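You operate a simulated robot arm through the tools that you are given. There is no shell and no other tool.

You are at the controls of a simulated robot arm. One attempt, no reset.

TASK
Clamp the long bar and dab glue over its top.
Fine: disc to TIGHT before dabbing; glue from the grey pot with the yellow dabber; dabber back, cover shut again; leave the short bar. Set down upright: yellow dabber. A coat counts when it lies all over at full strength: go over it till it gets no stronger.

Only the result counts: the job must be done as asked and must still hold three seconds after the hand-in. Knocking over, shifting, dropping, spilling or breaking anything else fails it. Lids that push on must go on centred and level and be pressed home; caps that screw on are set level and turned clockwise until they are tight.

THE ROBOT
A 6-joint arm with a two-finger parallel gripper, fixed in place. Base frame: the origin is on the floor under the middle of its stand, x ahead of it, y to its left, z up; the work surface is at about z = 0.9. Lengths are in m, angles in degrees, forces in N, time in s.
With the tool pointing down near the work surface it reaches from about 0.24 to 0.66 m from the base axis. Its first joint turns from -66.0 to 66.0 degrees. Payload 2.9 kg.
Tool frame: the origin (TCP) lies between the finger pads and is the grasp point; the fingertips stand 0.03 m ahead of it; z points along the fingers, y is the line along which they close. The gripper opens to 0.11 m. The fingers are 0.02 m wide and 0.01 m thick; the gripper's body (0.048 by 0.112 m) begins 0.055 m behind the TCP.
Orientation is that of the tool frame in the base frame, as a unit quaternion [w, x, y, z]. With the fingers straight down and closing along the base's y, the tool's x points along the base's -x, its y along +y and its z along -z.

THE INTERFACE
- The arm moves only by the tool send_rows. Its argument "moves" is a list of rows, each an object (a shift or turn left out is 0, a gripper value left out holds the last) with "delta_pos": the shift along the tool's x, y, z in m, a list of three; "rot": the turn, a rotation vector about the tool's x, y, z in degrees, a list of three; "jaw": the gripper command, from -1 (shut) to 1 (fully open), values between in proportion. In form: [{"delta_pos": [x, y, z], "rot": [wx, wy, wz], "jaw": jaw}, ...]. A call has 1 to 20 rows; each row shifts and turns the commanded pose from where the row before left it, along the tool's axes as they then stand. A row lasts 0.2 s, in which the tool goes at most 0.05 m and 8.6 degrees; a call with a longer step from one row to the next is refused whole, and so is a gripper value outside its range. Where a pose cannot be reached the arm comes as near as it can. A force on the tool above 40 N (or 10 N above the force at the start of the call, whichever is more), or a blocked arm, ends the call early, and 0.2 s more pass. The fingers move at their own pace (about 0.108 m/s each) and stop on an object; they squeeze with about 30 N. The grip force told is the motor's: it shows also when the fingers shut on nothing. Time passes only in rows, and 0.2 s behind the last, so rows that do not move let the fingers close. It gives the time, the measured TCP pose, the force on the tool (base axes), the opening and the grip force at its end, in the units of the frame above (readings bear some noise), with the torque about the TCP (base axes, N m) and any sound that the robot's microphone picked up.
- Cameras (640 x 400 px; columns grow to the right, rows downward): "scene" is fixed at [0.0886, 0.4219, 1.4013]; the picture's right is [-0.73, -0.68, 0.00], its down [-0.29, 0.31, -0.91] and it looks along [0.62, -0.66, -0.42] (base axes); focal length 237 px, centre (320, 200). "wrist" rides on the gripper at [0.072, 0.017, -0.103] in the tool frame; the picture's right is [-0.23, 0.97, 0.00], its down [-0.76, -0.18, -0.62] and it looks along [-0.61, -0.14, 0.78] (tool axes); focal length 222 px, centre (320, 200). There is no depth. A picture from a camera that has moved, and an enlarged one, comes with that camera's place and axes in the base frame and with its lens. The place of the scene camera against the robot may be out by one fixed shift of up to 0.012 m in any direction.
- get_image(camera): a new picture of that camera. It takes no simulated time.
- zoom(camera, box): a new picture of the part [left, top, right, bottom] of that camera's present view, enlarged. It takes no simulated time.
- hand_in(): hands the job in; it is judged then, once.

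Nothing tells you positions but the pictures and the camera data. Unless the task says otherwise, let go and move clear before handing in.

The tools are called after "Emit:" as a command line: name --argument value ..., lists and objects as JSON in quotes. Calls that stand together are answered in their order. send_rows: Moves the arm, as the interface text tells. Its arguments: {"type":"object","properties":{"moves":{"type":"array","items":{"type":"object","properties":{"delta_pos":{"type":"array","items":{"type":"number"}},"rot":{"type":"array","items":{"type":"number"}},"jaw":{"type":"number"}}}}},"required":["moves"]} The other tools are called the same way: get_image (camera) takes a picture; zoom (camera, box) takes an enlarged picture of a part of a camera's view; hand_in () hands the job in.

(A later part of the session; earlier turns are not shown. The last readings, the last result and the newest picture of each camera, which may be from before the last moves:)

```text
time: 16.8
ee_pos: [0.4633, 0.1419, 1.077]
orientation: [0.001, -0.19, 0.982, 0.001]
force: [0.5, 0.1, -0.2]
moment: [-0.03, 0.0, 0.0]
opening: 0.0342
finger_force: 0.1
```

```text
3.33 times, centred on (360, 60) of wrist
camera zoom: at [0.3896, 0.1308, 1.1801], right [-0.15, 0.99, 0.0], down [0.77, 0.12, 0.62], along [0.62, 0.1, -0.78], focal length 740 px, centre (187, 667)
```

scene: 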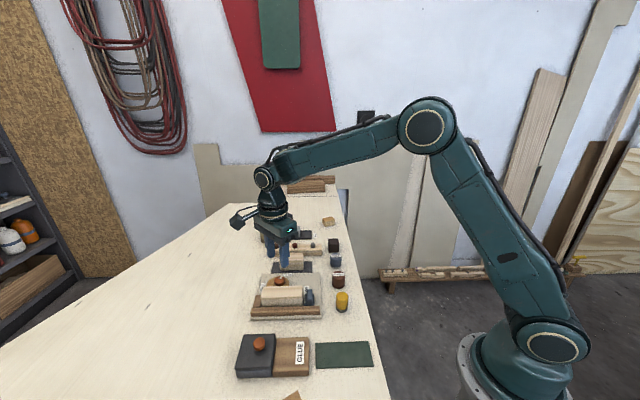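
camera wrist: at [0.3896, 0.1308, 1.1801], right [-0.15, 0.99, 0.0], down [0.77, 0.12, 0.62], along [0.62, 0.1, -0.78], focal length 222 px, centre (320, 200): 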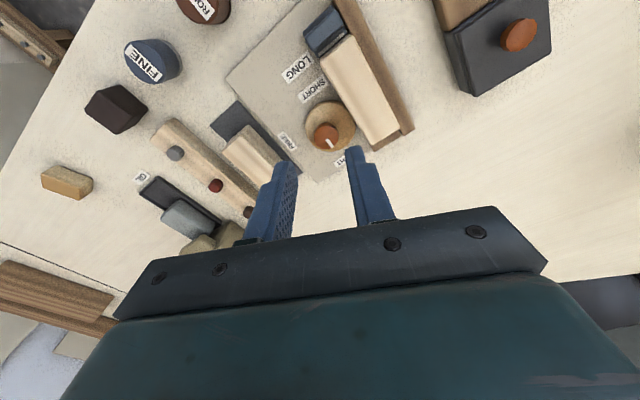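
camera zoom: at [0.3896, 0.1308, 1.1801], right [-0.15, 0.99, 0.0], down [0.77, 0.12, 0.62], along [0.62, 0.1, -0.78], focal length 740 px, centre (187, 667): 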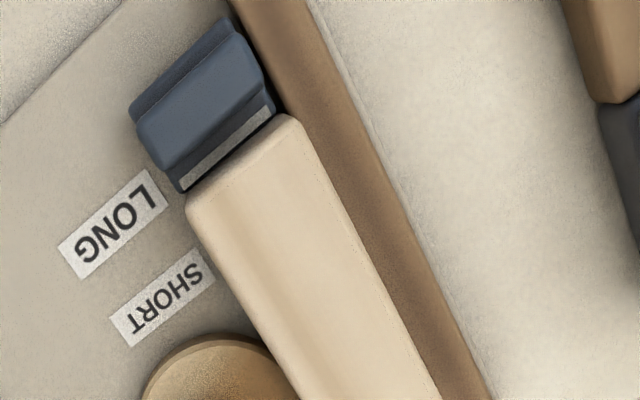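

The bar is seated against the fence with the slider aligned at LONG and the disc at TIGHT. Next is the glue pot cover: I'll rotate so the fingers close along the slide direction and hover over the cover's knob.

Emit:
send_rows --moves '[{"rot": [0, 0, 8.36], "jaw": -0.2}, {"rot": [0, 0, 8.36], "jaw": -0.2}, {"rot": [0, 0, 8.36], "jaw": -0.2}, {"rot": [0, 0, 8.36], "jaw": -0.2}, {"rot": [0, 0, 8.36], "jaw": -0.2}, {"rot": [0, 0, 8.36], "jaw": -0.2}, {"rot": [0, 0, 8.36], "jaw": -0.2}, {"rot": [0, 0, 8.36], "jaw": -0.2}, {"delta_pos": [0.0344, 0.0087, 0], "jaw": -0.2}, {"delta_pos": [0.0344, 0.0087, 0], "jaw": -0.2}, {"delta_pos": [0.0344, 0.0087, 0], "jaw": -0.2}, {"delta_pos": [0.0344, 0.0087, 0.01], "jaw": -0.2}, {"delta_pos": [0.0344, 0.0087, 0.02], "jaw": -0.2}, {"delta_pos": [0, 0, 0.01], "jaw": -0.2}, {"jaw": -0.2}]'

Emit:
get_image --camera "wrist"

Emit:
zoom --camera "wrist" --box '[240, 60, 400, 160]'

```text
time: 20.0
ee_pos: [0.3729, 0.2927, 1.0371]
orientation: [0.0, 0.382, 0.924, 0.0]
force: [-0.9, -0.2, 0.1]
moment: [-0.01, -0.02, 0.0]
opening: 0.0438
finger_force: 0.0
```

```text
taken
camera wrist: at [0.332, 0.3548, 1.1398], right [0.85, 0.53, 0.0], down [0.41, -0.66, 0.62], along [0.33, -0.53, -0.78], focal length 222 px, centre (320, 200)
```

wrist: 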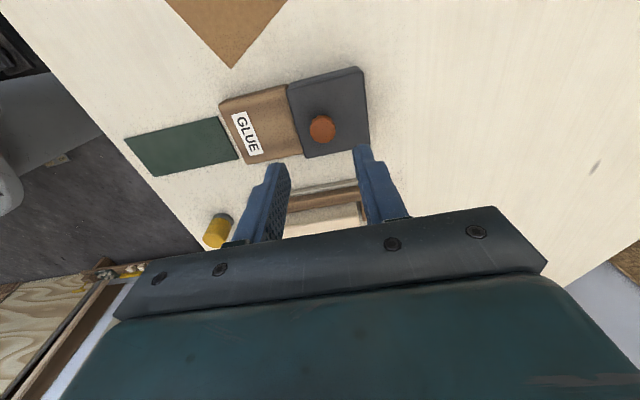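

```text
4.00 times, centred on (320, 110) of wrist
camera zoom: at [0.332, 0.3548, 1.1398], right [0.85, 0.53, 0.0], down [0.41, -0.66, 0.62], along [0.33, -0.53, -0.78], focal length 888 px, centre (320, 560)
```

zoom: 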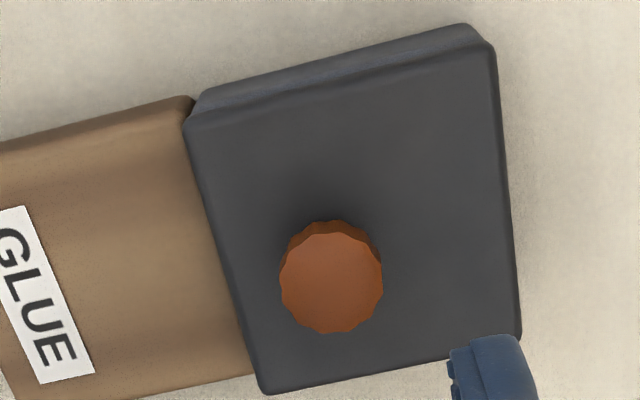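

The cover is aligned with the tool, and the knob sits about (+1.2, +2.4) mm from the TCP. I'll correct that, descend and grip it.

Emit:
send_rows --moves '[{"delta_pos": [0.0012, 0.0024, 0.03], "jaw": -0.2}, {"delta_pos": [0, 0, 0.025], "jaw": -0.2}, {"delta_pos": [0, 0, 0.014], "jaw": -0.2}, {"jaw": -0.2}, {"jaw": -1}, {"jaw": -1}, {"jaw": -1}]'

Emit:
zoom --camera "wrist" --box '[240, 110, 400, 210]'

Emit:
zoom --camera "scene" --box '[225, 305, 385, 400]'

```text
time: 21.6
ee_pos: [0.369, 0.2956, 0.9687]
orientation: [-0.001, 0.381, 0.924, 0.001]
force: [-0.2, 0.7, -5.3]
moment: [-0.03, -0.24, 0.02]
opening: 0.0214
finger_force: 45.1
```

```text
4.00 times, centred on (320, 160) of wrist
camera zoom: at [0.3309, 0.3586, 1.0709], right [0.85, 0.53, 0.0], down [0.41, -0.66, 0.62], along [0.33, -0.53, -0.78], focal length 888 px, centre (320, 360)
```

zoom: 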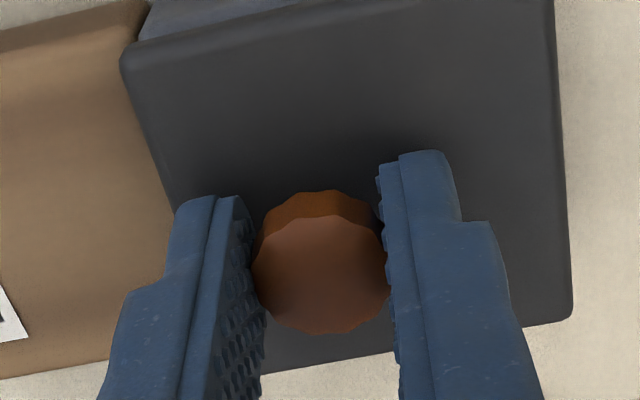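

```text
4.00 times, centred on (305, 352) of scene
camera zoom: at [0.0887, 0.422, 1.4013], right [-0.73, -0.68, 0.0], down [-0.29, 0.31, -0.91], along [0.62, -0.66, -0.42], focal length 946 px, centre (380, -410)
```

zoom: 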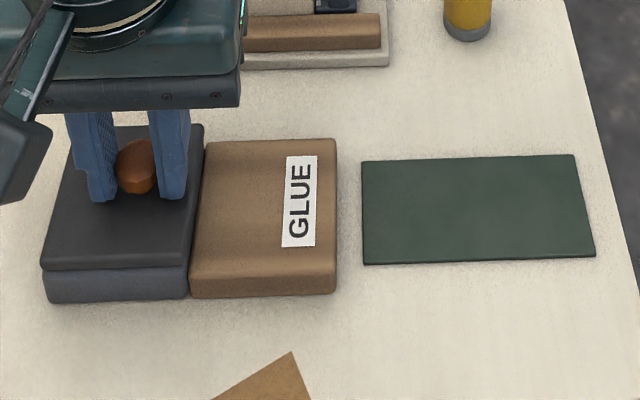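

The knob is gripped at 21 mm. I'll test-slide the cover 12 mm toward the brown shelf and watch the force.

Emit:
send_rows --moves '[{"delta_pos": [0, -0.004, 0], "jaw": -1}, {"delta_pos": [0, -0.004, 0], "jaw": -1}, {"delta_pos": [0, -0.004, 0], "jaw": -1}, {"jaw": -1}]'

Emit:
zoom --camera "scene" --box '[225, 305, 385, 400]'

Emit:
zoom --camera "wrist" --box '[240, 110, 400, 210]'

```text
time: 22.6
ee_pos: [0.3622, 0.2877, 0.9678]
orientation: [0.0, 0.381, 0.924, 0.0]
force: [0.0, -1.8, -8.0]
moment: [-0.06, 0.0, -0.04]
opening: 0.0217
finger_force: 44.8
```

```text
4.00 times, centred on (305, 352) of scene
camera zoom: at [0.0887, 0.4219, 1.4013], right [-0.73, -0.68, 0.0], down [-0.29, 0.31, -0.91], along [0.62, -0.66, -0.42], focal length 946 px, centre (380, -410)
```

zoom: 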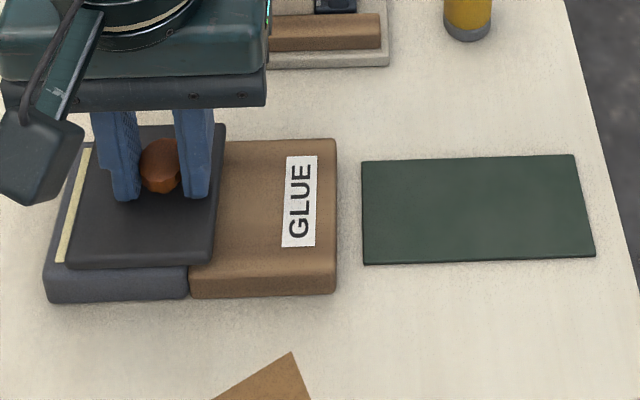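

```text
4.00 times, centred on (320, 160) of wrist
camera zoom: at [0.3229, 0.3506, 1.0709], right [0.85, 0.53, 0.0], down [0.41, -0.66, 0.62], along [0.33, -0.53, -0.78], focal length 888 px, centre (320, 360)
```

zoom: 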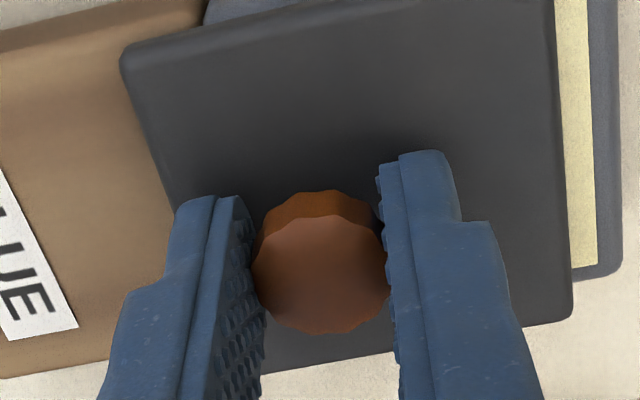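

The cover slides freely and shows cream-coloured glue underneath. I'll slide it on to about 62 mm total.

Emit:
send_rows --moves '[{"delta_pos": [0, -0.01, 0], "jaw": -1}, {"delta_pos": [0, -0.01, 0], "jaw": -1}, {"delta_pos": [0, -0.01, 0], "jaw": -1}, {"delta_pos": [0, -0.01, 0], "jaw": -1}, {"delta_pos": [0, -0.006, 0], "jaw": -1}, {"delta_pos": [0, -0.004, 0], "jaw": -1}, {"jaw": -1}]'

Emit:
zoom --camera "scene" --box '[225, 305, 385, 400]'

Emit:
get_image --camera "wrist"

```text
time: 24.2
ee_pos: [0.3286, 0.2521, 0.9679]
orientation: [-0.001, 0.381, 0.925, 0.001]
force: [-5.8, 7.2, -7.6]
moment: [0.23, 0.26, -0.01]
opening: 0.0216
finger_force: 45.0
```

```text
4.00 times, centred on (305, 352) of scene
camera zoom: at [0.0885, 0.4222, 1.4013], right [-0.73, -0.68, 0.0], down [-0.29, 0.31, -0.91], along [0.62, -0.66, -0.42], focal length 946 px, centre (380, -410)
```

zoom: 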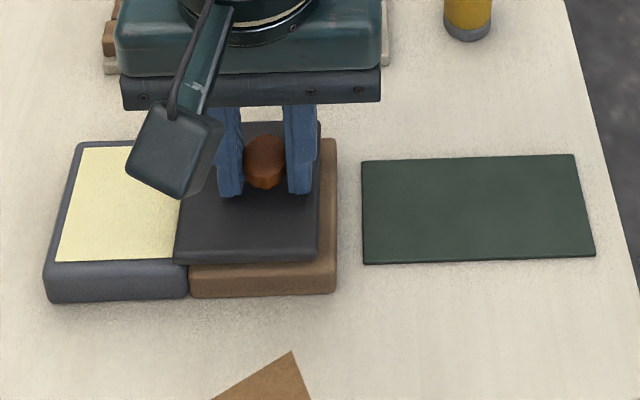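

```text
taken
camera wrist: at [0.2875, 0.3152, 1.071], right [0.85, 0.53, 0.0], down [0.42, -0.66, 0.62], along [0.33, -0.53, -0.78], focal length 222 px, centre (320, 200)
```

wrist: 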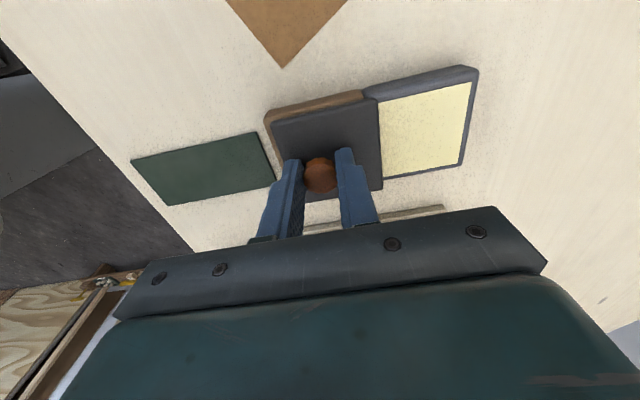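

The pot is almost fully open. I'll slide 5 mm more, release the knob and rise.

Emit:
send_rows --moves '[{"delta_pos": [0, -0.005, 0], "jaw": -1}, {"jaw": -1}, {"jaw": -0.3}, {"jaw": -0.3}, {"delta_pos": [0, 0, -0.03], "jaw": -0.3}, {"delta_pos": [0, 0, -0.04], "jaw": -0.3}, {"delta_pos": [0, 0, -0.04], "jaw": -0.3}, {"jaw": -0.3}]'

Emit:
get_image --camera "wrist"

Emit:
zoom --camera "scene" --box '[225, 305, 385, 400]'

```text
time: 26.0
ee_pos: [0.3259, 0.2478, 1.0808]
orientation: [0.0, 0.382, 0.924, 0.0]
force: [0.2, 0.0, 0.1]
moment: [0.0, 0.02, 0.0]
opening: 0.0386
finger_force: 0.1
```

```text
taken
camera wrist: at [0.2859, 0.3114, 1.1833], right [0.85, 0.53, 0.0], down [0.41, -0.66, 0.62], along [0.33, -0.53, -0.78], focal length 222 px, centre (320, 200)
```

wrist: 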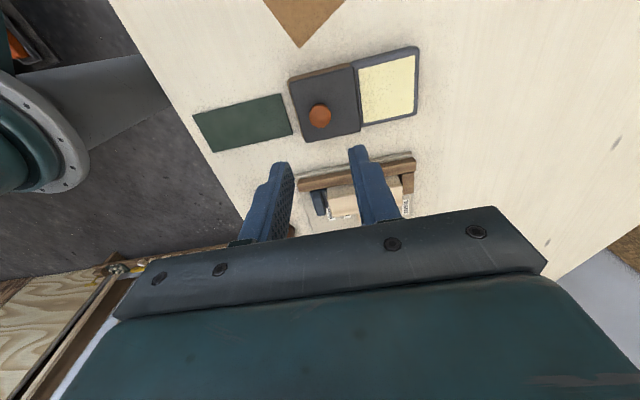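

```text
4.00 times, centred on (305, 352) of scene
camera zoom: at [0.0886, 0.4219, 1.4013], right [-0.73, -0.68, 0.0], down [-0.29, 0.31, -0.91], along [0.62, -0.66, -0.42], focal length 946 px, centre (380, -410)
```

zoom: 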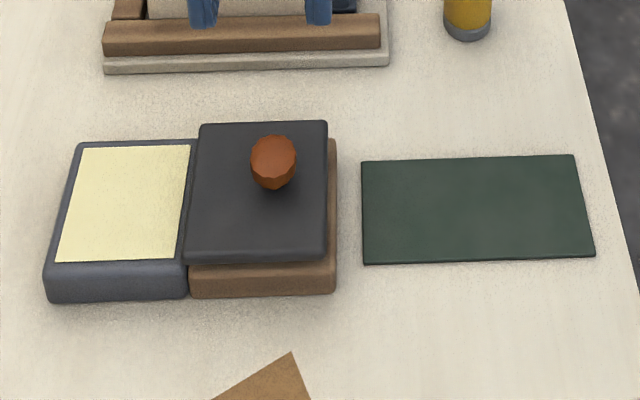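

The pot is open and the cover rests on the brown shelf. I'll zoom to measure the glue well and the dabber from here.

Emit:
zoom --camera "wrist" --box '[330, 35, 440, 135]'

Emit:
zoom --camera "wrist" --box '[280, 55, 380, 155]'

```text
4.00 times, centred on (385, 85) of wrist
camera zoom: at [0.2859, 0.3114, 1.1833], right [0.85, 0.53, 0.0], down [0.41, -0.66, 0.62], along [0.33, -0.53, -0.78], focal length 888 px, centre (60, 660)
```

zoom: 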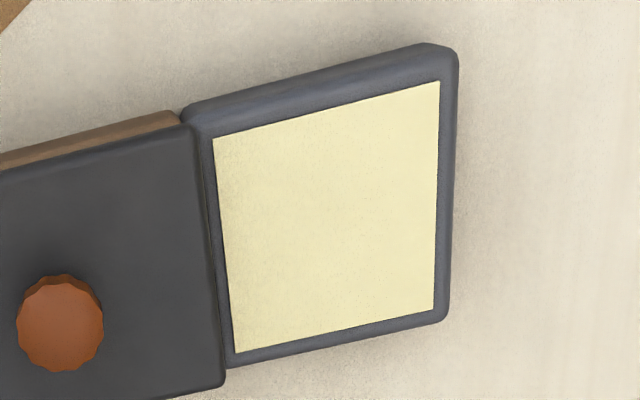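

```text
4.00 times, centred on (330, 105) of wrist
camera zoom: at [0.2859, 0.3114, 1.1833], right [0.85, 0.53, 0.0], down [0.41, -0.66, 0.62], along [0.33, -0.53, -0.78], focal length 888 px, centre (280, 580)
```

zoom: 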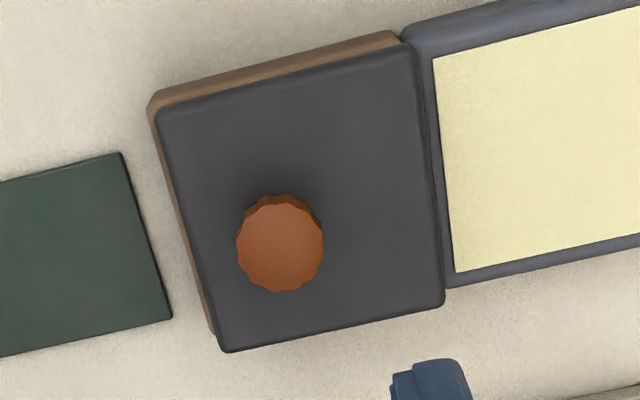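

The glue pad is flush in the pot, about 57 mm square, centred near (0.380, 0.300). Now I go to the yellow dabber at (0.331, 0.086) and hover to check alignment.

Emit:
send_rows --moves '[{"delta_pos": [-0.0236, -0.0222, 0.006], "jaw": 0}, {"delta_pos": [-0.0236, -0.0222, 0.006], "jaw": 0}, {"delta_pos": [-0.0236, -0.0222, 0.006], "jaw": 0}, {"delta_pos": [-0.0236, -0.0222, 0.006], "jaw": 0}, {"delta_pos": [-0.0236, -0.0222, 0.006], "jaw": 0}, {"delta_pos": [0, 0, 0.02], "jaw": 0}, {"jaw": 0}]'

Emit:
get_image --camera "wrist"

Emit:
zoom --camera "wrist" --box '[240, 60, 400, 160]'

```text
time: 27.6
ee_pos: [0.3286, 0.0856, 1.0286]
orientation: [0.0, 0.382, 0.924, 0.0]
force: [0.3, 0.0, 1.1]
moment: [0.01, -0.01, 0.03]
opening: 0.0549
finger_force: 0.1
```

```text
taken
camera wrist: at [0.2888, 0.1491, 1.131], right [0.85, 0.53, 0.0], down [0.41, -0.66, 0.62], along [0.33, -0.53, -0.78], focal length 222 px, centre (320, 200)
```

wrist: 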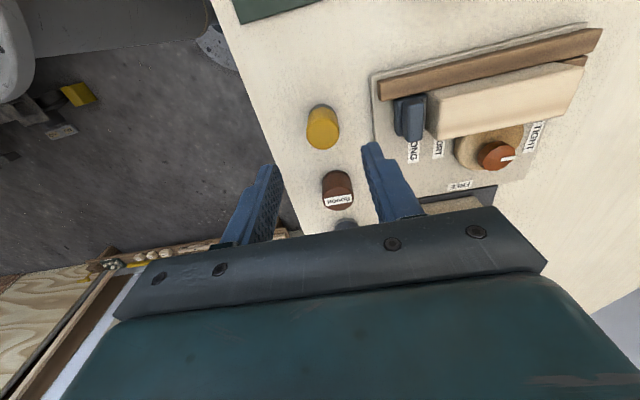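

```text
4.00 times, centred on (320, 110) of wrist
camera zoom: at [0.2888, 0.1491, 1.131], right [0.85, 0.53, 0.0], down [0.41, -0.66, 0.62], along [0.33, -0.53, -0.78], focal length 888 px, centre (320, 560)
```

zoom: 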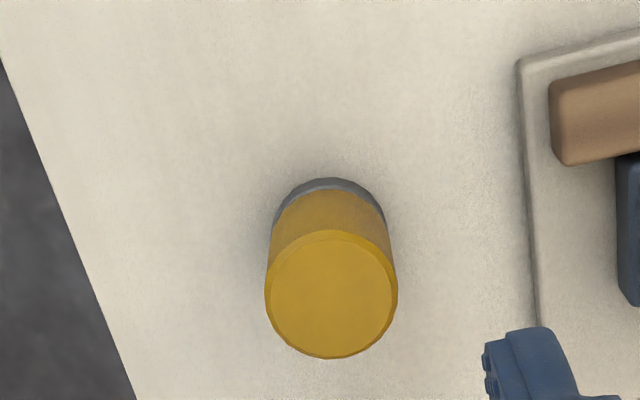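

The dabber is about (-2.3, +1.8) mm off the tool axis. I'll correct and descend around it, keeping the gripper open, then check before closing.

Emit:
send_rows --moves '[{"delta_pos": [-0.0023, 0.0018, 0.03], "jaw": -0.1}, {"delta_pos": [0, 0, 0.025], "jaw": -0.1}, {"delta_pos": [0, 0, 0.018], "jaw": -0.1}, {"delta_pos": [0, 0, 0.009], "jaw": -0.1}, {"jaw": -0.1}, {"jaw": -0.1}]'

Emit:
zoom --camera "wrist" --box '[240, 110, 400, 210]'

```text
time: 29.0
ee_pos: [0.3328, 0.0843, 0.9463]
orientation: [0.0, 0.382, 0.924, 0.0]
force: [-0.7, -0.3, -1.1]
moment: [0.02, -0.01, -0.03]
opening: 0.0494
finger_force: 0.0
```

```text
4.00 times, centred on (320, 160) of wrist
camera zoom: at [0.2928, 0.1476, 1.0492], right [0.85, 0.53, 0.0], down [0.41, -0.66, 0.62], along [0.33, -0.53, -0.78], focal length 888 px, centre (320, 360)
```

zoom: 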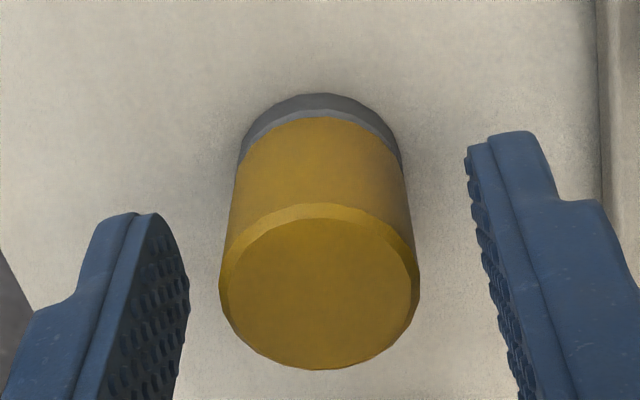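

The dabber is centred between the fingers within 1 mm. I'll close the grip and note this pose for the return.

Emit:
send_rows --moves '[{"jaw": -1}, {"jaw": -1}, {"jaw": -1}]'

Emit:
zoom --camera "wrist" --box '[240, 110, 400, 210]'

Emit:
zoom --camera "scene" --box '[300, 260, 400, 335]'

```text
time: 29.8
ee_pos: [0.3327, 0.0844, 0.9465]
orientation: [0.0, 0.382, 0.924, 0.001]
force: [-0.3, -1.3, 1.4]
moment: [-0.05, 0.04, 0.0]
opening: 0.0283
finger_force: 30.1
```

```text
4.00 times, centred on (320, 160) of wrist
camera zoom: at [0.2928, 0.1476, 1.0493], right [0.85, 0.53, 0.0], down [0.41, -0.66, 0.62], along [0.33, -0.53, -0.78], focal length 888 px, centre (320, 360)
```

zoom: 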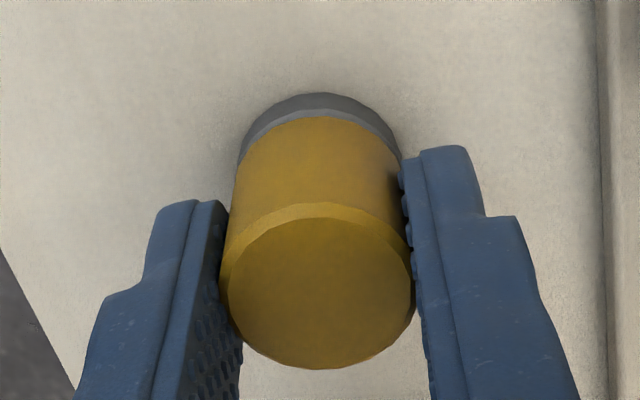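

```text
5.33 times, centred on (350, 298) of scene
camera zoom: at [0.0886, 0.4219, 1.4013], right [-0.73, -0.68, 0.0], down [-0.29, 0.31, -0.91], along [0.62, -0.66, -0.42], focal length 1262 px, centre (160, -320)
```

zoom: 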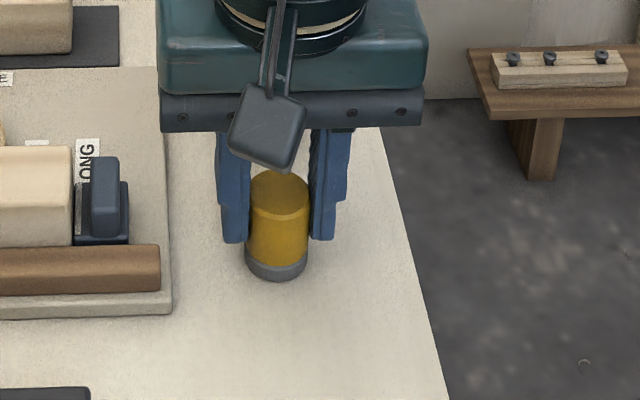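

The dabber is held; its bottom is 46.5 mm below the TCP, with the pick pose at (0.3327, 0.0844, 0.9465). I'll lift it and carry it over the glue pad.

Emit:
send_rows --moves '[{"delta_pos": [0, 0, -0.02], "jaw": -1}, {"delta_pos": [0, 0, -0.035], "jaw": -1}, {"delta_pos": [0, 0, -0.035], "jaw": -1}, {"delta_pos": [0.0198, 0.031, 0], "jaw": -1}, {"delta_pos": [0.0198, 0.031, 0], "jaw": -1}, {"delta_pos": [0.0198, 0.031, 0], "jaw": -1}, {"delta_pos": [0.0198, 0.031, 0], "jaw": -1}, {"delta_pos": [0.0198, 0.031, 0], "jaw": -1}, {"delta_pos": [0.0198, 0.031, 0], "jaw": -1}, {"jaw": -1}]'

Emit:
get_image --camera "wrist"

Emit:
zoom --camera "scene" --box '[220, 280, 380, 400]'

```text
time: 32.0
ee_pos: [0.38, 0.305, 1.0381]
orientation: [-0.001, 0.382, 0.924, 0.0]
force: [0.1, 0.4, 0.8]
moment: [-0.03, -0.01, -0.01]
opening: 0.0279
finger_force: 30.0
```

```text
taken
camera wrist: at [0.3397, 0.3666, 1.14], right [0.85, 0.53, 0.0], down [0.41, -0.66, 0.62], along [0.33, -0.53, -0.78], focal length 222 px, centre (320, 200)
```

wrist: 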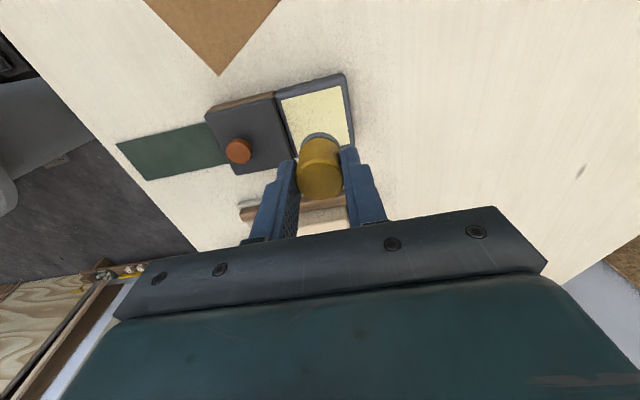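

```text
3.33 times, centred on (300, 340) of scene
camera zoom: at [0.0886, 0.4219, 1.4013], right [-0.73, -0.68, 0.0], down [-0.29, 0.31, -0.91], along [0.62, -0.66, -0.42], focal length 789 px, centre (387, -267)
```

zoom: 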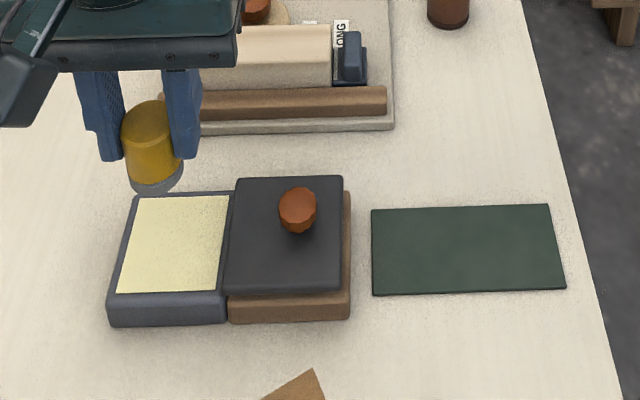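

The dabber is almost over the glue. I'll correct 4 mm and lower to just above the pad, then feel for contact in small steps.

Emit:
send_rows --moves '[{"delta_pos": [-0.0028, -0.0028, 0.025], "jaw": -1}, {"delta_pos": [0, 0, 0.025], "jaw": -1}, {"delta_pos": [0, 0, 0.014], "jaw": -1}, {"jaw": -1}, {"jaw": -1}]'

Emit:
zoom --camera "wrist" --box '[220, 70, 420, 210]'

Emit:
zoom --camera "scene" --box '[220, 300, 340, 390]'

```text
time: 33.2
ee_pos: [0.3814, 0.2987, 0.9738]
orientation: [0.001, 0.382, 0.924, 0.002]
force: [-0.2, -2.1, 12.4]
moment: [-0.11, 0.05, -0.01]
opening: 0.0279
finger_force: 30.1
```

```text
2.86 times, centred on (320, 140) of wrist
camera zoom: at [0.3402, 0.3616, 1.0755], right [0.85, 0.53, 0.0], down [0.41, -0.66, 0.62], along [0.33, -0.53, -0.78], focal length 635 px, centre (320, 371)
```

zoom: 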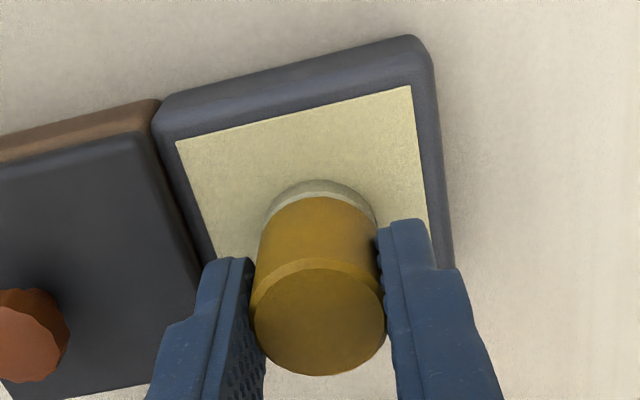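

```text
4.44 times, centred on (280, 345) of scene
camera zoom: at [0.0885, 0.4218, 1.4014], right [-0.73, -0.68, 0.0], down [-0.29, 0.31, -0.91], along [0.62, -0.66, -0.42], focal length 1052 px, centre (498, -444)
```

zoom: 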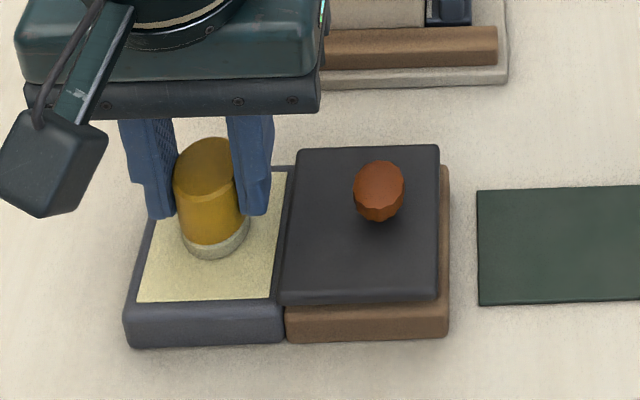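

The pad touched the glue early (12 N, surface near z 0.927) and its rim has turned cream. I'll hold briefly, then lift and check the pad.

Emit:
send_rows --moves '[{"jaw": -1}, {"jaw": -1}, {"jaw": -1}, {"delta_pos": [0, 0, -0.01], "jaw": -1}, {"delta_pos": [0, 0, -0.03], "jaw": -1}, {"delta_pos": [0, 0, -0.03], "jaw": -1}, {"jaw": -1}]'

Emit:
zoom --camera "wrist" --box '[220, 70, 420, 210]'

Emit:
zoom --camera "scene" --box '[220, 290, 340, 380]'

```text
time: 34.8
ee_pos: [0.3798, 0.2978, 1.0414]
orientation: [0.0, 0.382, 0.924, 0.0]
force: [0.7, 0.0, -1.1]
moment: [0.0, 0.0, 0.0]
opening: 0.028
finger_force: 29.9
```

```text
2.86 times, centred on (320, 140) of wrist
camera zoom: at [0.3402, 0.3604, 1.1449], right [0.85, 0.53, 0.0], down [0.41, -0.66, 0.62], along [0.33, -0.53, -0.78], focal length 635 px, centre (320, 371)
```

zoom: 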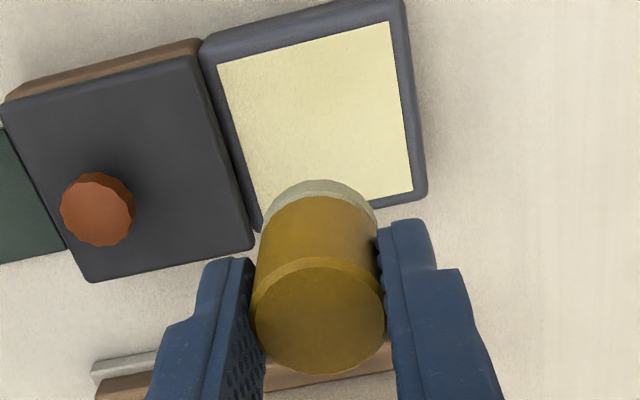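

```text
4.44 times, centred on (280, 335) of scene
camera zoom: at [0.0886, 0.4219, 1.4013], right [-0.73, -0.68, 0.0], down [-0.29, 0.31, -0.91], along [0.62, -0.66, -0.42], focal length 1052 px, centre (498, -400)
```

zoom: 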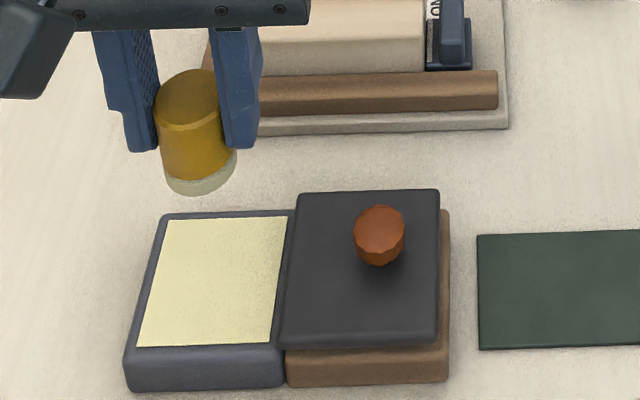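

The pad is loaded with cream glue and the dabber still sits straight. Next I hover over the bar centre at about (0.441, 0.182) and check where the pad is relative to the bar.

Emit:
send_rows --moves '[{"delta_pos": [-0.0313, -0.00965, 0], "jaw": -1}, {"delta_pos": [-0.0313, -0.00965, 0], "jaw": -1}, {"delta_pos": [-0.0313, -0.00965, 0], "jaw": -1}, {"delta_pos": [-0.0313, -0.00965, 0], "jaw": -1}, {"delta_pos": [0, 0, 0.02], "jaw": -1}, {"jaw": -1}]'

Emit:
zoom --camera "wrist" --box '[200, 60, 440, 210]'

Emit:
zoom --camera "scene" --box '[230, 235, 350, 325]'

```text
time: 36.2
ee_pos: [0.44, 0.1843, 1.0199]
orientation: [0.0, 0.382, 0.924, 0.0]
force: [0.7, 0.1, -0.1]
moment: [0.02, 0.0, -0.03]
opening: 0.028
finger_force: 29.7
```

```text
2.67 times, centred on (320, 135) of wrist
camera zoom: at [0.4012, 0.2463, 1.1236], right [0.85, 0.53, 0.0], down [0.41, -0.66, 0.62], along [0.33, -0.53, -0.78], focal length 592 px, centre (320, 373)
```

zoom: 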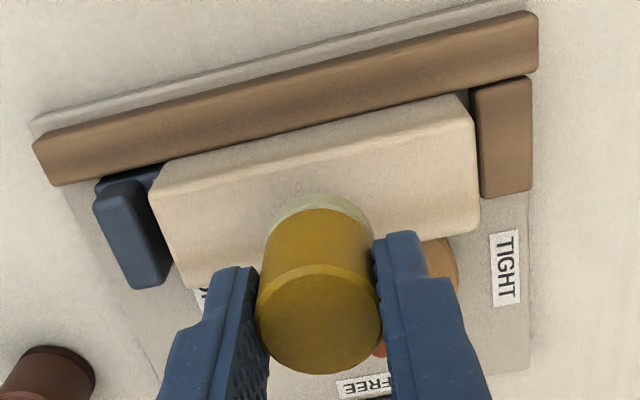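

```text
4.44 times, centred on (290, 280) of scene
camera zoom: at [0.0886, 0.4219, 1.4013], right [-0.73, -0.68, 0.0], down [-0.29, 0.31, -0.91], along [0.62, -0.66, -0.42], focal length 1052 px, centre (453, -156)
```

zoom: 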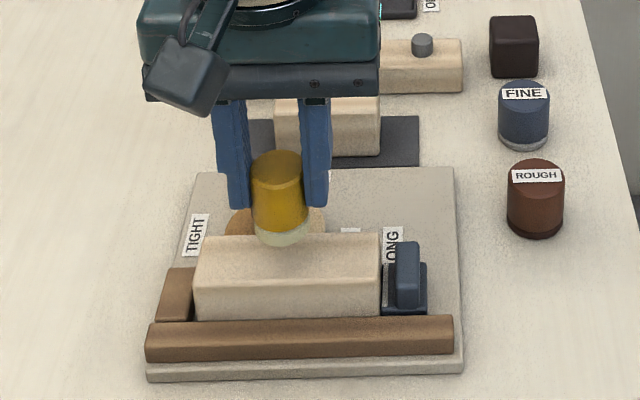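

The bar centre is about (-1.9, -1.5) mm in tool x/y from the pad centre, and the bar half-sizes are about 48.6 × 16.8 mm. I'll centre up and lower gently for one test dab.

Emit:
send_rows --moves '[{"delta_pos": [-0.0019, -0.0015, 0.01], "jaw": -1}, {"delta_pos": [0, 0, 0.01], "jaw": -1}, {"delta_pos": [0, 0, 0.003], "jaw": -1}, {"jaw": -1}]'

```text
time: 37.2
ee_pos: [0.4406, 0.1794, 0.9995]
orientation: [0.001, 0.382, 0.924, 0.0]
force: [-0.3, 0.2, -0.3]
moment: [-0.02, 0.0, 0.01]
opening: 0.028
finger_force: 29.9
```

No contact yet. I'll lower 3 mm more.

Emit:
send_rows --moves '[{"delta_pos": [0, 0, 0.0015], "jaw": -1}, {"delta_pos": [0, 0, 0.0015], "jaw": -1}, {"jaw": -1}]'

```text
time: 38.0
ee_pos: [0.4419, 0.18, 0.995]
orientation: [0.0, 0.382, 0.924, 0.002]
force: [0.4, 1.6, 14.6]
moment: [0.46, -0.36, -0.06]
opening: 0.0279
finger_force: 30.4
```

Contact at TCP z ≈ 0.995 with about 15 N. I'll hold briefly, lift and look at what the dab left.

Emit:
send_rows --moves '[{"jaw": -1}, {"delta_pos": [0, 0, -0.008], "jaw": -1}, {"delta_pos": [0.035, 0, -0.03], "jaw": -1}, {"delta_pos": [0.03, 0, -0.01], "jaw": -1}, {"jaw": -1}]'

Emit:
zoom --camera "scene" --box '[230, 250, 350, 325]'

Emit:
get_image --camera "wrist"

```text
time: 39.2
ee_pos: [0.3942, 0.2242, 1.0425]
orientation: [0.0, 0.382, 0.924, 0.0]
force: [-0.3, -0.2, 0.1]
moment: [0.04, -0.01, -0.04]
opening: 0.0284
finger_force: 30.2
```

```text
5.33 times, centred on (290, 288) of scene
camera zoom: at [0.0886, 0.4219, 1.4013], right [-0.73, -0.68, 0.0], down [-0.29, 0.31, -0.91], along [0.62, -0.66, -0.42], focal length 1262 px, centre (480, -267)
```

zoom: 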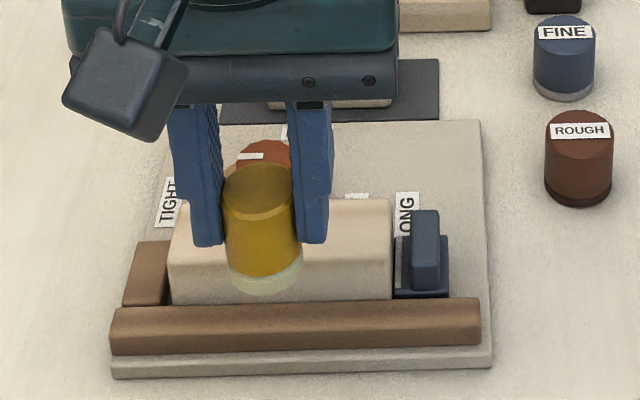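

```text
taken
camera wrist: at [0.3538, 0.2869, 1.1455], right [0.85, 0.53, 0.0], down [0.41, -0.66, 0.62], along [0.33, -0.53, -0.78], focal length 222 px, centre (320, 200)
```

wrist: 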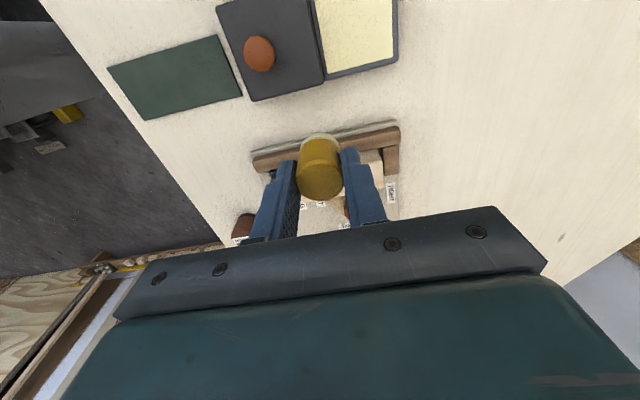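

The gripper blocks the view, so I'll shift aside along the bar direction to inspect the dab.

Emit:
send_rows --moves '[{"delta_pos": [0, 0.04, 0], "jaw": -1}, {"delta_pos": [0, 0.04, 0], "jaw": -1}, {"delta_pos": [0, 0.02, 0], "jaw": -1}, {"jaw": -1}]'

Emit:
zoom --camera "scene" --box '[240, 260, 330, 320]'

Emit:
get_image --camera "wrist"

```text
time: 40.2
ee_pos: [0.4634, 0.2961, 1.0443]
orientation: [0.0, 0.382, 0.924, 0.001]
force: [0.4, 0.5, 0.2]
moment: [-0.04, 0.0, 0.01]
opening: 0.0282
finger_force: 29.9
```

```text
6.67 times, centred on (285, 290) of scene
camera zoom: at [0.0886, 0.4219, 1.4013], right [-0.73, -0.68, 0.0], down [-0.29, 0.31, -0.91], along [0.62, -0.66, -0.42], focal length 1577 px, centre (553, -400)
```

zoom: 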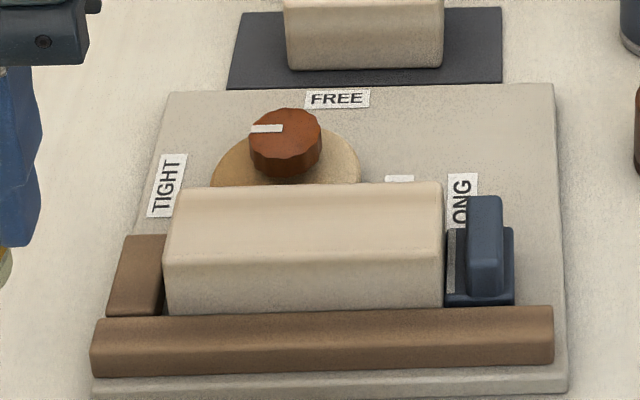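

```text
taken
camera wrist: at [0.4238, 0.3593, 1.1475], right [0.85, 0.53, 0.0], down [0.41, -0.66, 0.62], along [0.33, -0.53, -0.78], focal length 222 px, centre (320, 200)
```

wrist: 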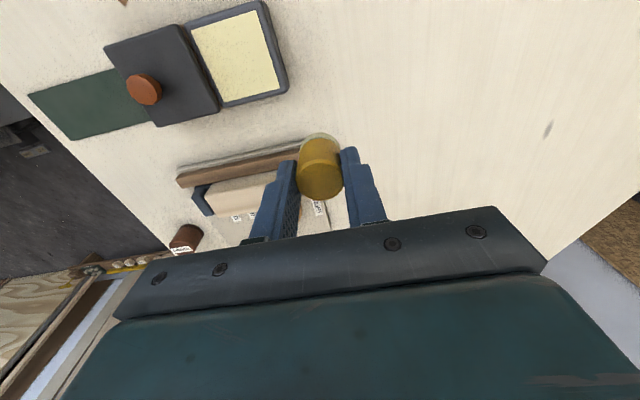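

No clear mark shows at this zoom. I'll zoom in further on the bar top and on the pad itself.

Emit:
zoom --camera "scene" --box '[260, 283, 308, 310]'

Emit:
zoom --camera "wrist" --box '[180, 130, 300, 230]'

Emit:
zoom --camera "wrist" --box '[280, 120, 360, 210]'

Emit:
zoom --camera "scene" --box '[200, 240, 280, 300]'

```text
13.33 times, centred on (284, 296) of scene
camera zoom: at [0.0886, 0.4219, 1.4013], right [-0.73, -0.68, 0.0], down [-0.29, 0.31, -0.91], along [0.62, -0.66, -0.42], focal length 3154 px, centre (800, -1087)
```

zoom: 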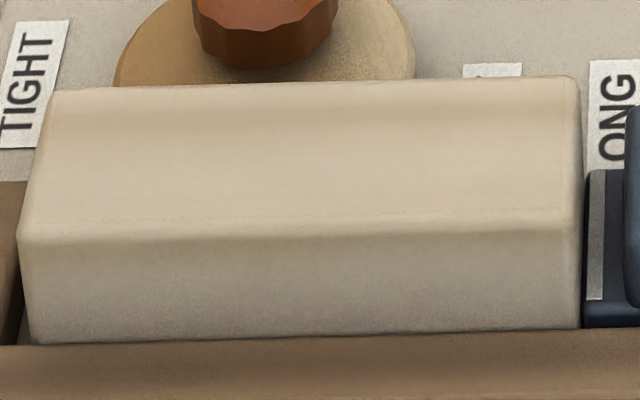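

```text
4.00 times, centred on (240, 180) of wrist
camera zoom: at [0.4238, 0.3593, 1.1475], right [0.85, 0.53, 0.0], down [0.41, -0.66, 0.62], along [0.33, -0.53, -0.78], focal length 888 px, centre (640, 280)
```

zoom: 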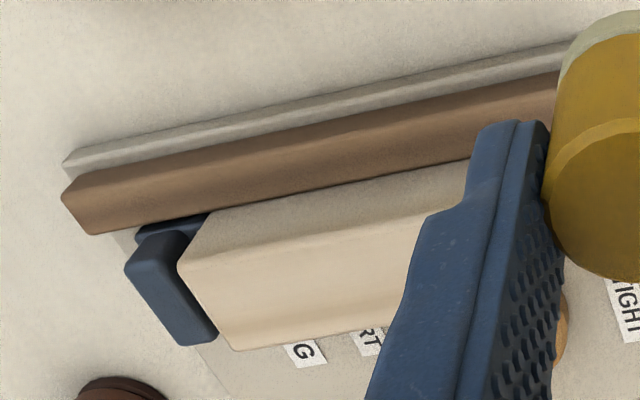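

```text
4.44 times, centred on (320, 165) of wrist
camera zoom: at [0.4238, 0.3593, 1.1475], right [0.85, 0.53, 0.0], down [0.41, -0.66, 0.62], along [0.33, -0.53, -0.78], focal length 987 px, centre (320, 356)
```

zoom: 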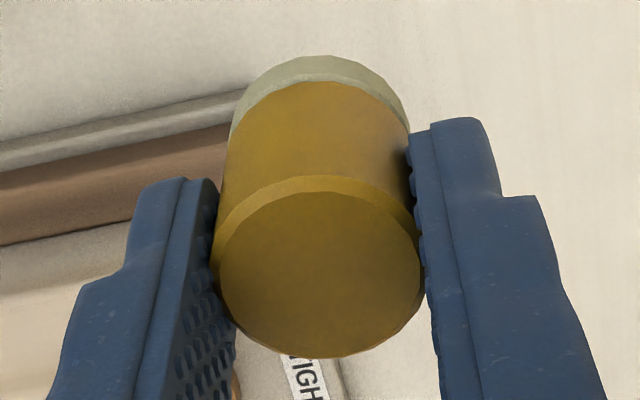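

```text
6.67 times, centred on (240, 270) of scene
camera zoom: at [0.0886, 0.4219, 1.4013], right [-0.73, -0.68, 0.0], down [-0.29, 0.31, -0.91], along [0.62, -0.66, -0.42], focal length 1577 px, centre (853, -267)
```

zoom: 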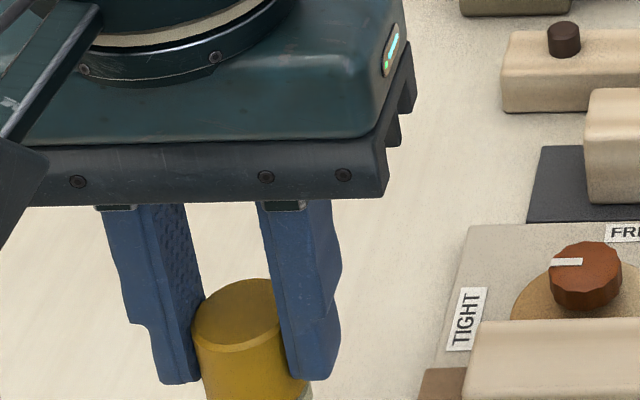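

I can't see a mark after one brief dab, so it may be faint. I'll move the tool past the bar so the wrist camera looks straight at its top up close.

Emit:
send_rows --moves '[{"delta_pos": [-0.029, -0.0243, 0], "jaw": -1}, {"delta_pos": [-0.029, -0.0243, 0], "jaw": -1}, {"delta_pos": [-0.029, -0.0243, 0], "jaw": -1}, {"delta_pos": [-0.029, -0.0243, 0], "jaw": -1}, {"jaw": -1}]'

Emit:
get_image --camera "wrist"

Emit:
zoom --camera "wrist" --box '[250, 80, 400, 160]'

```text
time: 41.4
ee_pos: [0.4786, 0.1468, 1.0445]
orientation: [0.001, 0.38, 0.925, 0.001]
force: [-0.5, 0.7, -0.8]
moment: [0.01, 0.0, -0.01]
opening: 0.028
finger_force: 29.8
```

```text
taken
camera wrist: at [0.4388, 0.2095, 1.1484], right [0.85, 0.53, 0.0], down [0.41, -0.66, 0.62], along [0.33, -0.53, -0.78], focal length 222 px, centre (320, 200)
```

wrist: 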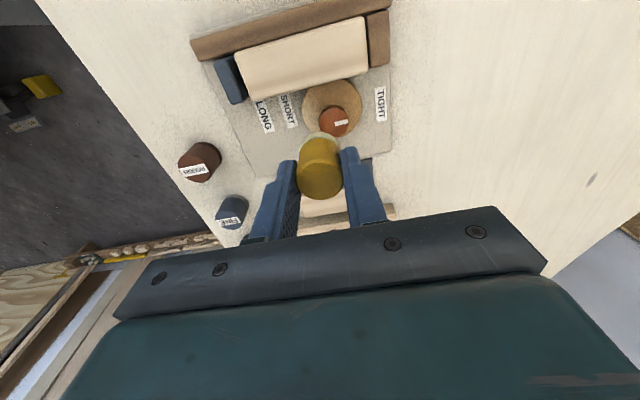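

```text
4.27 times, centred on (325, 120) of wrist
camera zoom: at [0.4388, 0.2095, 1.1484], right [0.85, 0.53, 0.0], down [0.41, -0.66, 0.62], along [0.33, -0.53, -0.78], focal length 948 px, centre (299, 541)
```

zoom: 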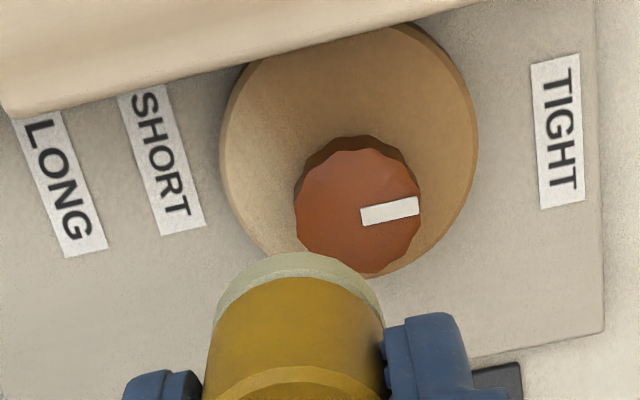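

Emit:
zoom --camera "wrist" --box '[220, 5, 390, 110]'

Emit:
zoom --camera "wrist" --box '[260, 25, 340, 85]'

```text
3.76 times, centred on (305, 58) of wrist
camera zoom: at [0.4388, 0.2095, 1.1484], right [0.85, 0.53, 0.0], down [0.41, -0.66, 0.62], along [0.33, -0.53, -0.78], focal length 836 px, centre (376, 736)
```

zoom: 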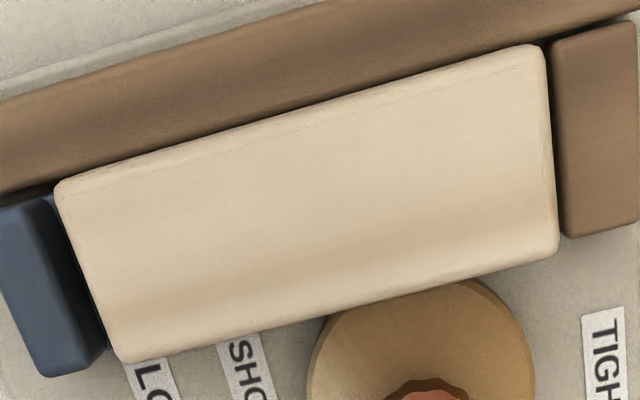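

```text
6.67 times, centred on (300, 55) of wrist
camera zoom: at [0.4388, 0.2095, 1.1484], right [0.85, 0.53, 0.0], down [0.41, -0.66, 0.62], along [0.33, -0.53, -0.78], focal length 1481 px, centre (453, 1167)
```

zoom: 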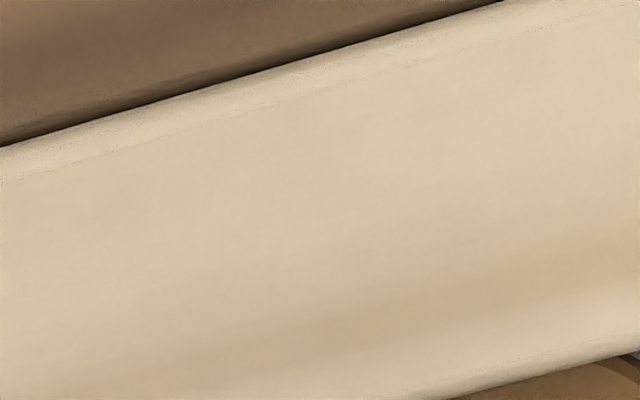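

There is still no visible mark after the single brief press. I'll go back to the bar centre, press more deliberately with a longer hold and check the contact.

Emit:
send_rows --moves '[{"delta_pos": [0.026, -0.001, 0], "jaw": -1}, {"delta_pos": [0.0258, -0.001, 0.01], "jaw": -1}, {"delta_pos": [0, 0, 0.02], "jaw": -1}, {"delta_pos": [0, 0, 0.015], "jaw": -1}, {"jaw": -1}, {"jaw": -1}]'

Emit:
zoom --camera "wrist" --box '[220, 80, 420, 210]'

Emit:
zoom --camera "scene" --box '[240, 250, 340, 325]'

```text
time: 42.8
ee_pos: [0.4425, 0.1821, 1.0011]
orientation: [0.001, 0.382, 0.924, 0.0]
force: [-0.6, -0.4, 0.1]
moment: [0.0, 0.0, 0.01]
opening: 0.028
finger_force: 30.0
```

```text
3.08 times, centred on (320, 145) of wrist
camera zoom: at [0.4025, 0.2445, 1.1036], right [0.85, 0.53, 0.0], down [0.41, -0.66, 0.62], along [0.33, -0.53, -0.78], focal length 684 px, centre (320, 369)
```

zoom: 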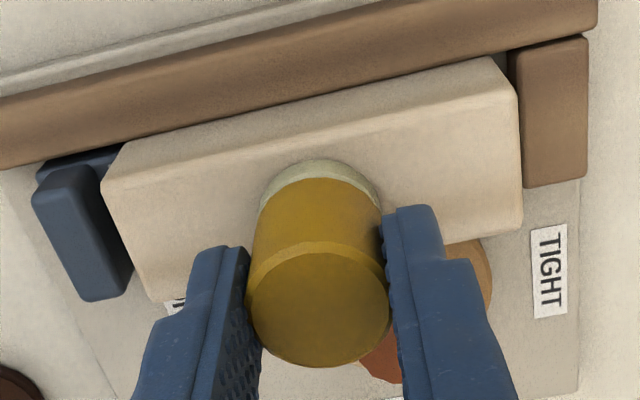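

```text
5.33 times, centred on (290, 288) of scene
camera zoom: at [0.0886, 0.4219, 1.4013], right [-0.73, -0.68, 0.0], down [-0.29, 0.31, -0.91], along [0.62, -0.66, -0.42], focal length 1262 px, centre (480, -267)
```

zoom: 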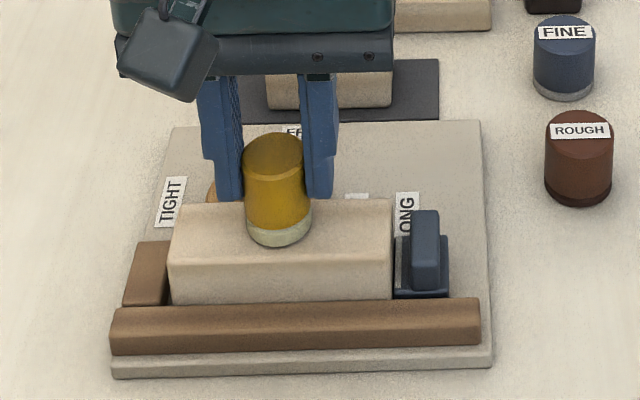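

The pad is centred over the bar a few millimetres up. I'll lower in small steps to contact.

Emit:
send_rows --moves '[{"delta_pos": [0, 0, 0.002], "jaw": -1}, {"delta_pos": [0, 0, 0.0015], "jaw": -1}, {"delta_pos": [0, 0, 0.001], "jaw": -1}, {"jaw": -1}]'

```text
time: 43.8
ee_pos: [0.442, 0.1815, 0.9967]
orientation: [0.002, 0.382, 0.924, 0.002]
force: [1.8, -0.3, 23.1]
moment: [-0.3, 0.18, 0.04]
opening: 0.0266
finger_force: 30.1
```

Force rose to 23 N and the grip opening changed slightly. I'll look before doing anything else.

Emit:
zoom --camera "wrist" --box '[240, 110, 400, 210]'

Emit:
zoom --camera "scene" --box '[260, 260, 320, 305]'

```text
4.00 times, centred on (320, 160) of wrist
camera zoom: at [0.4019, 0.2441, 1.0993], right [0.85, 0.53, 0.0], down [0.41, -0.66, 0.62], along [0.33, -0.53, -0.78], focal length 888 px, centre (320, 360)
```

zoom: 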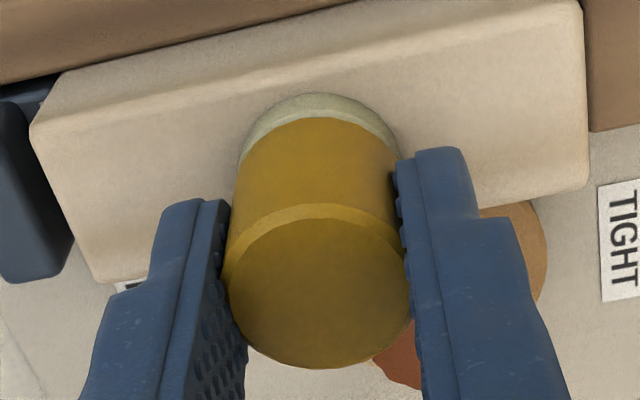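

```text
8.89 times, centred on (290, 282) of scene
camera zoom: at [0.0883, 0.4218, 1.4014], right [-0.73, -0.68, 0.0], down [-0.29, 0.31, -0.91], along [0.62, -0.66, -0.42], focal length 2103 px, centre (587, -533)
```

zoom: 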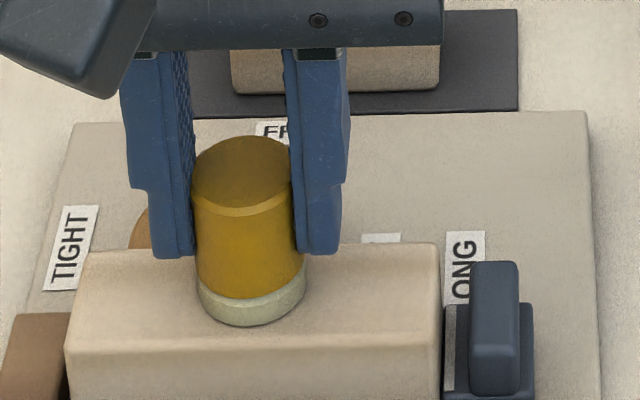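

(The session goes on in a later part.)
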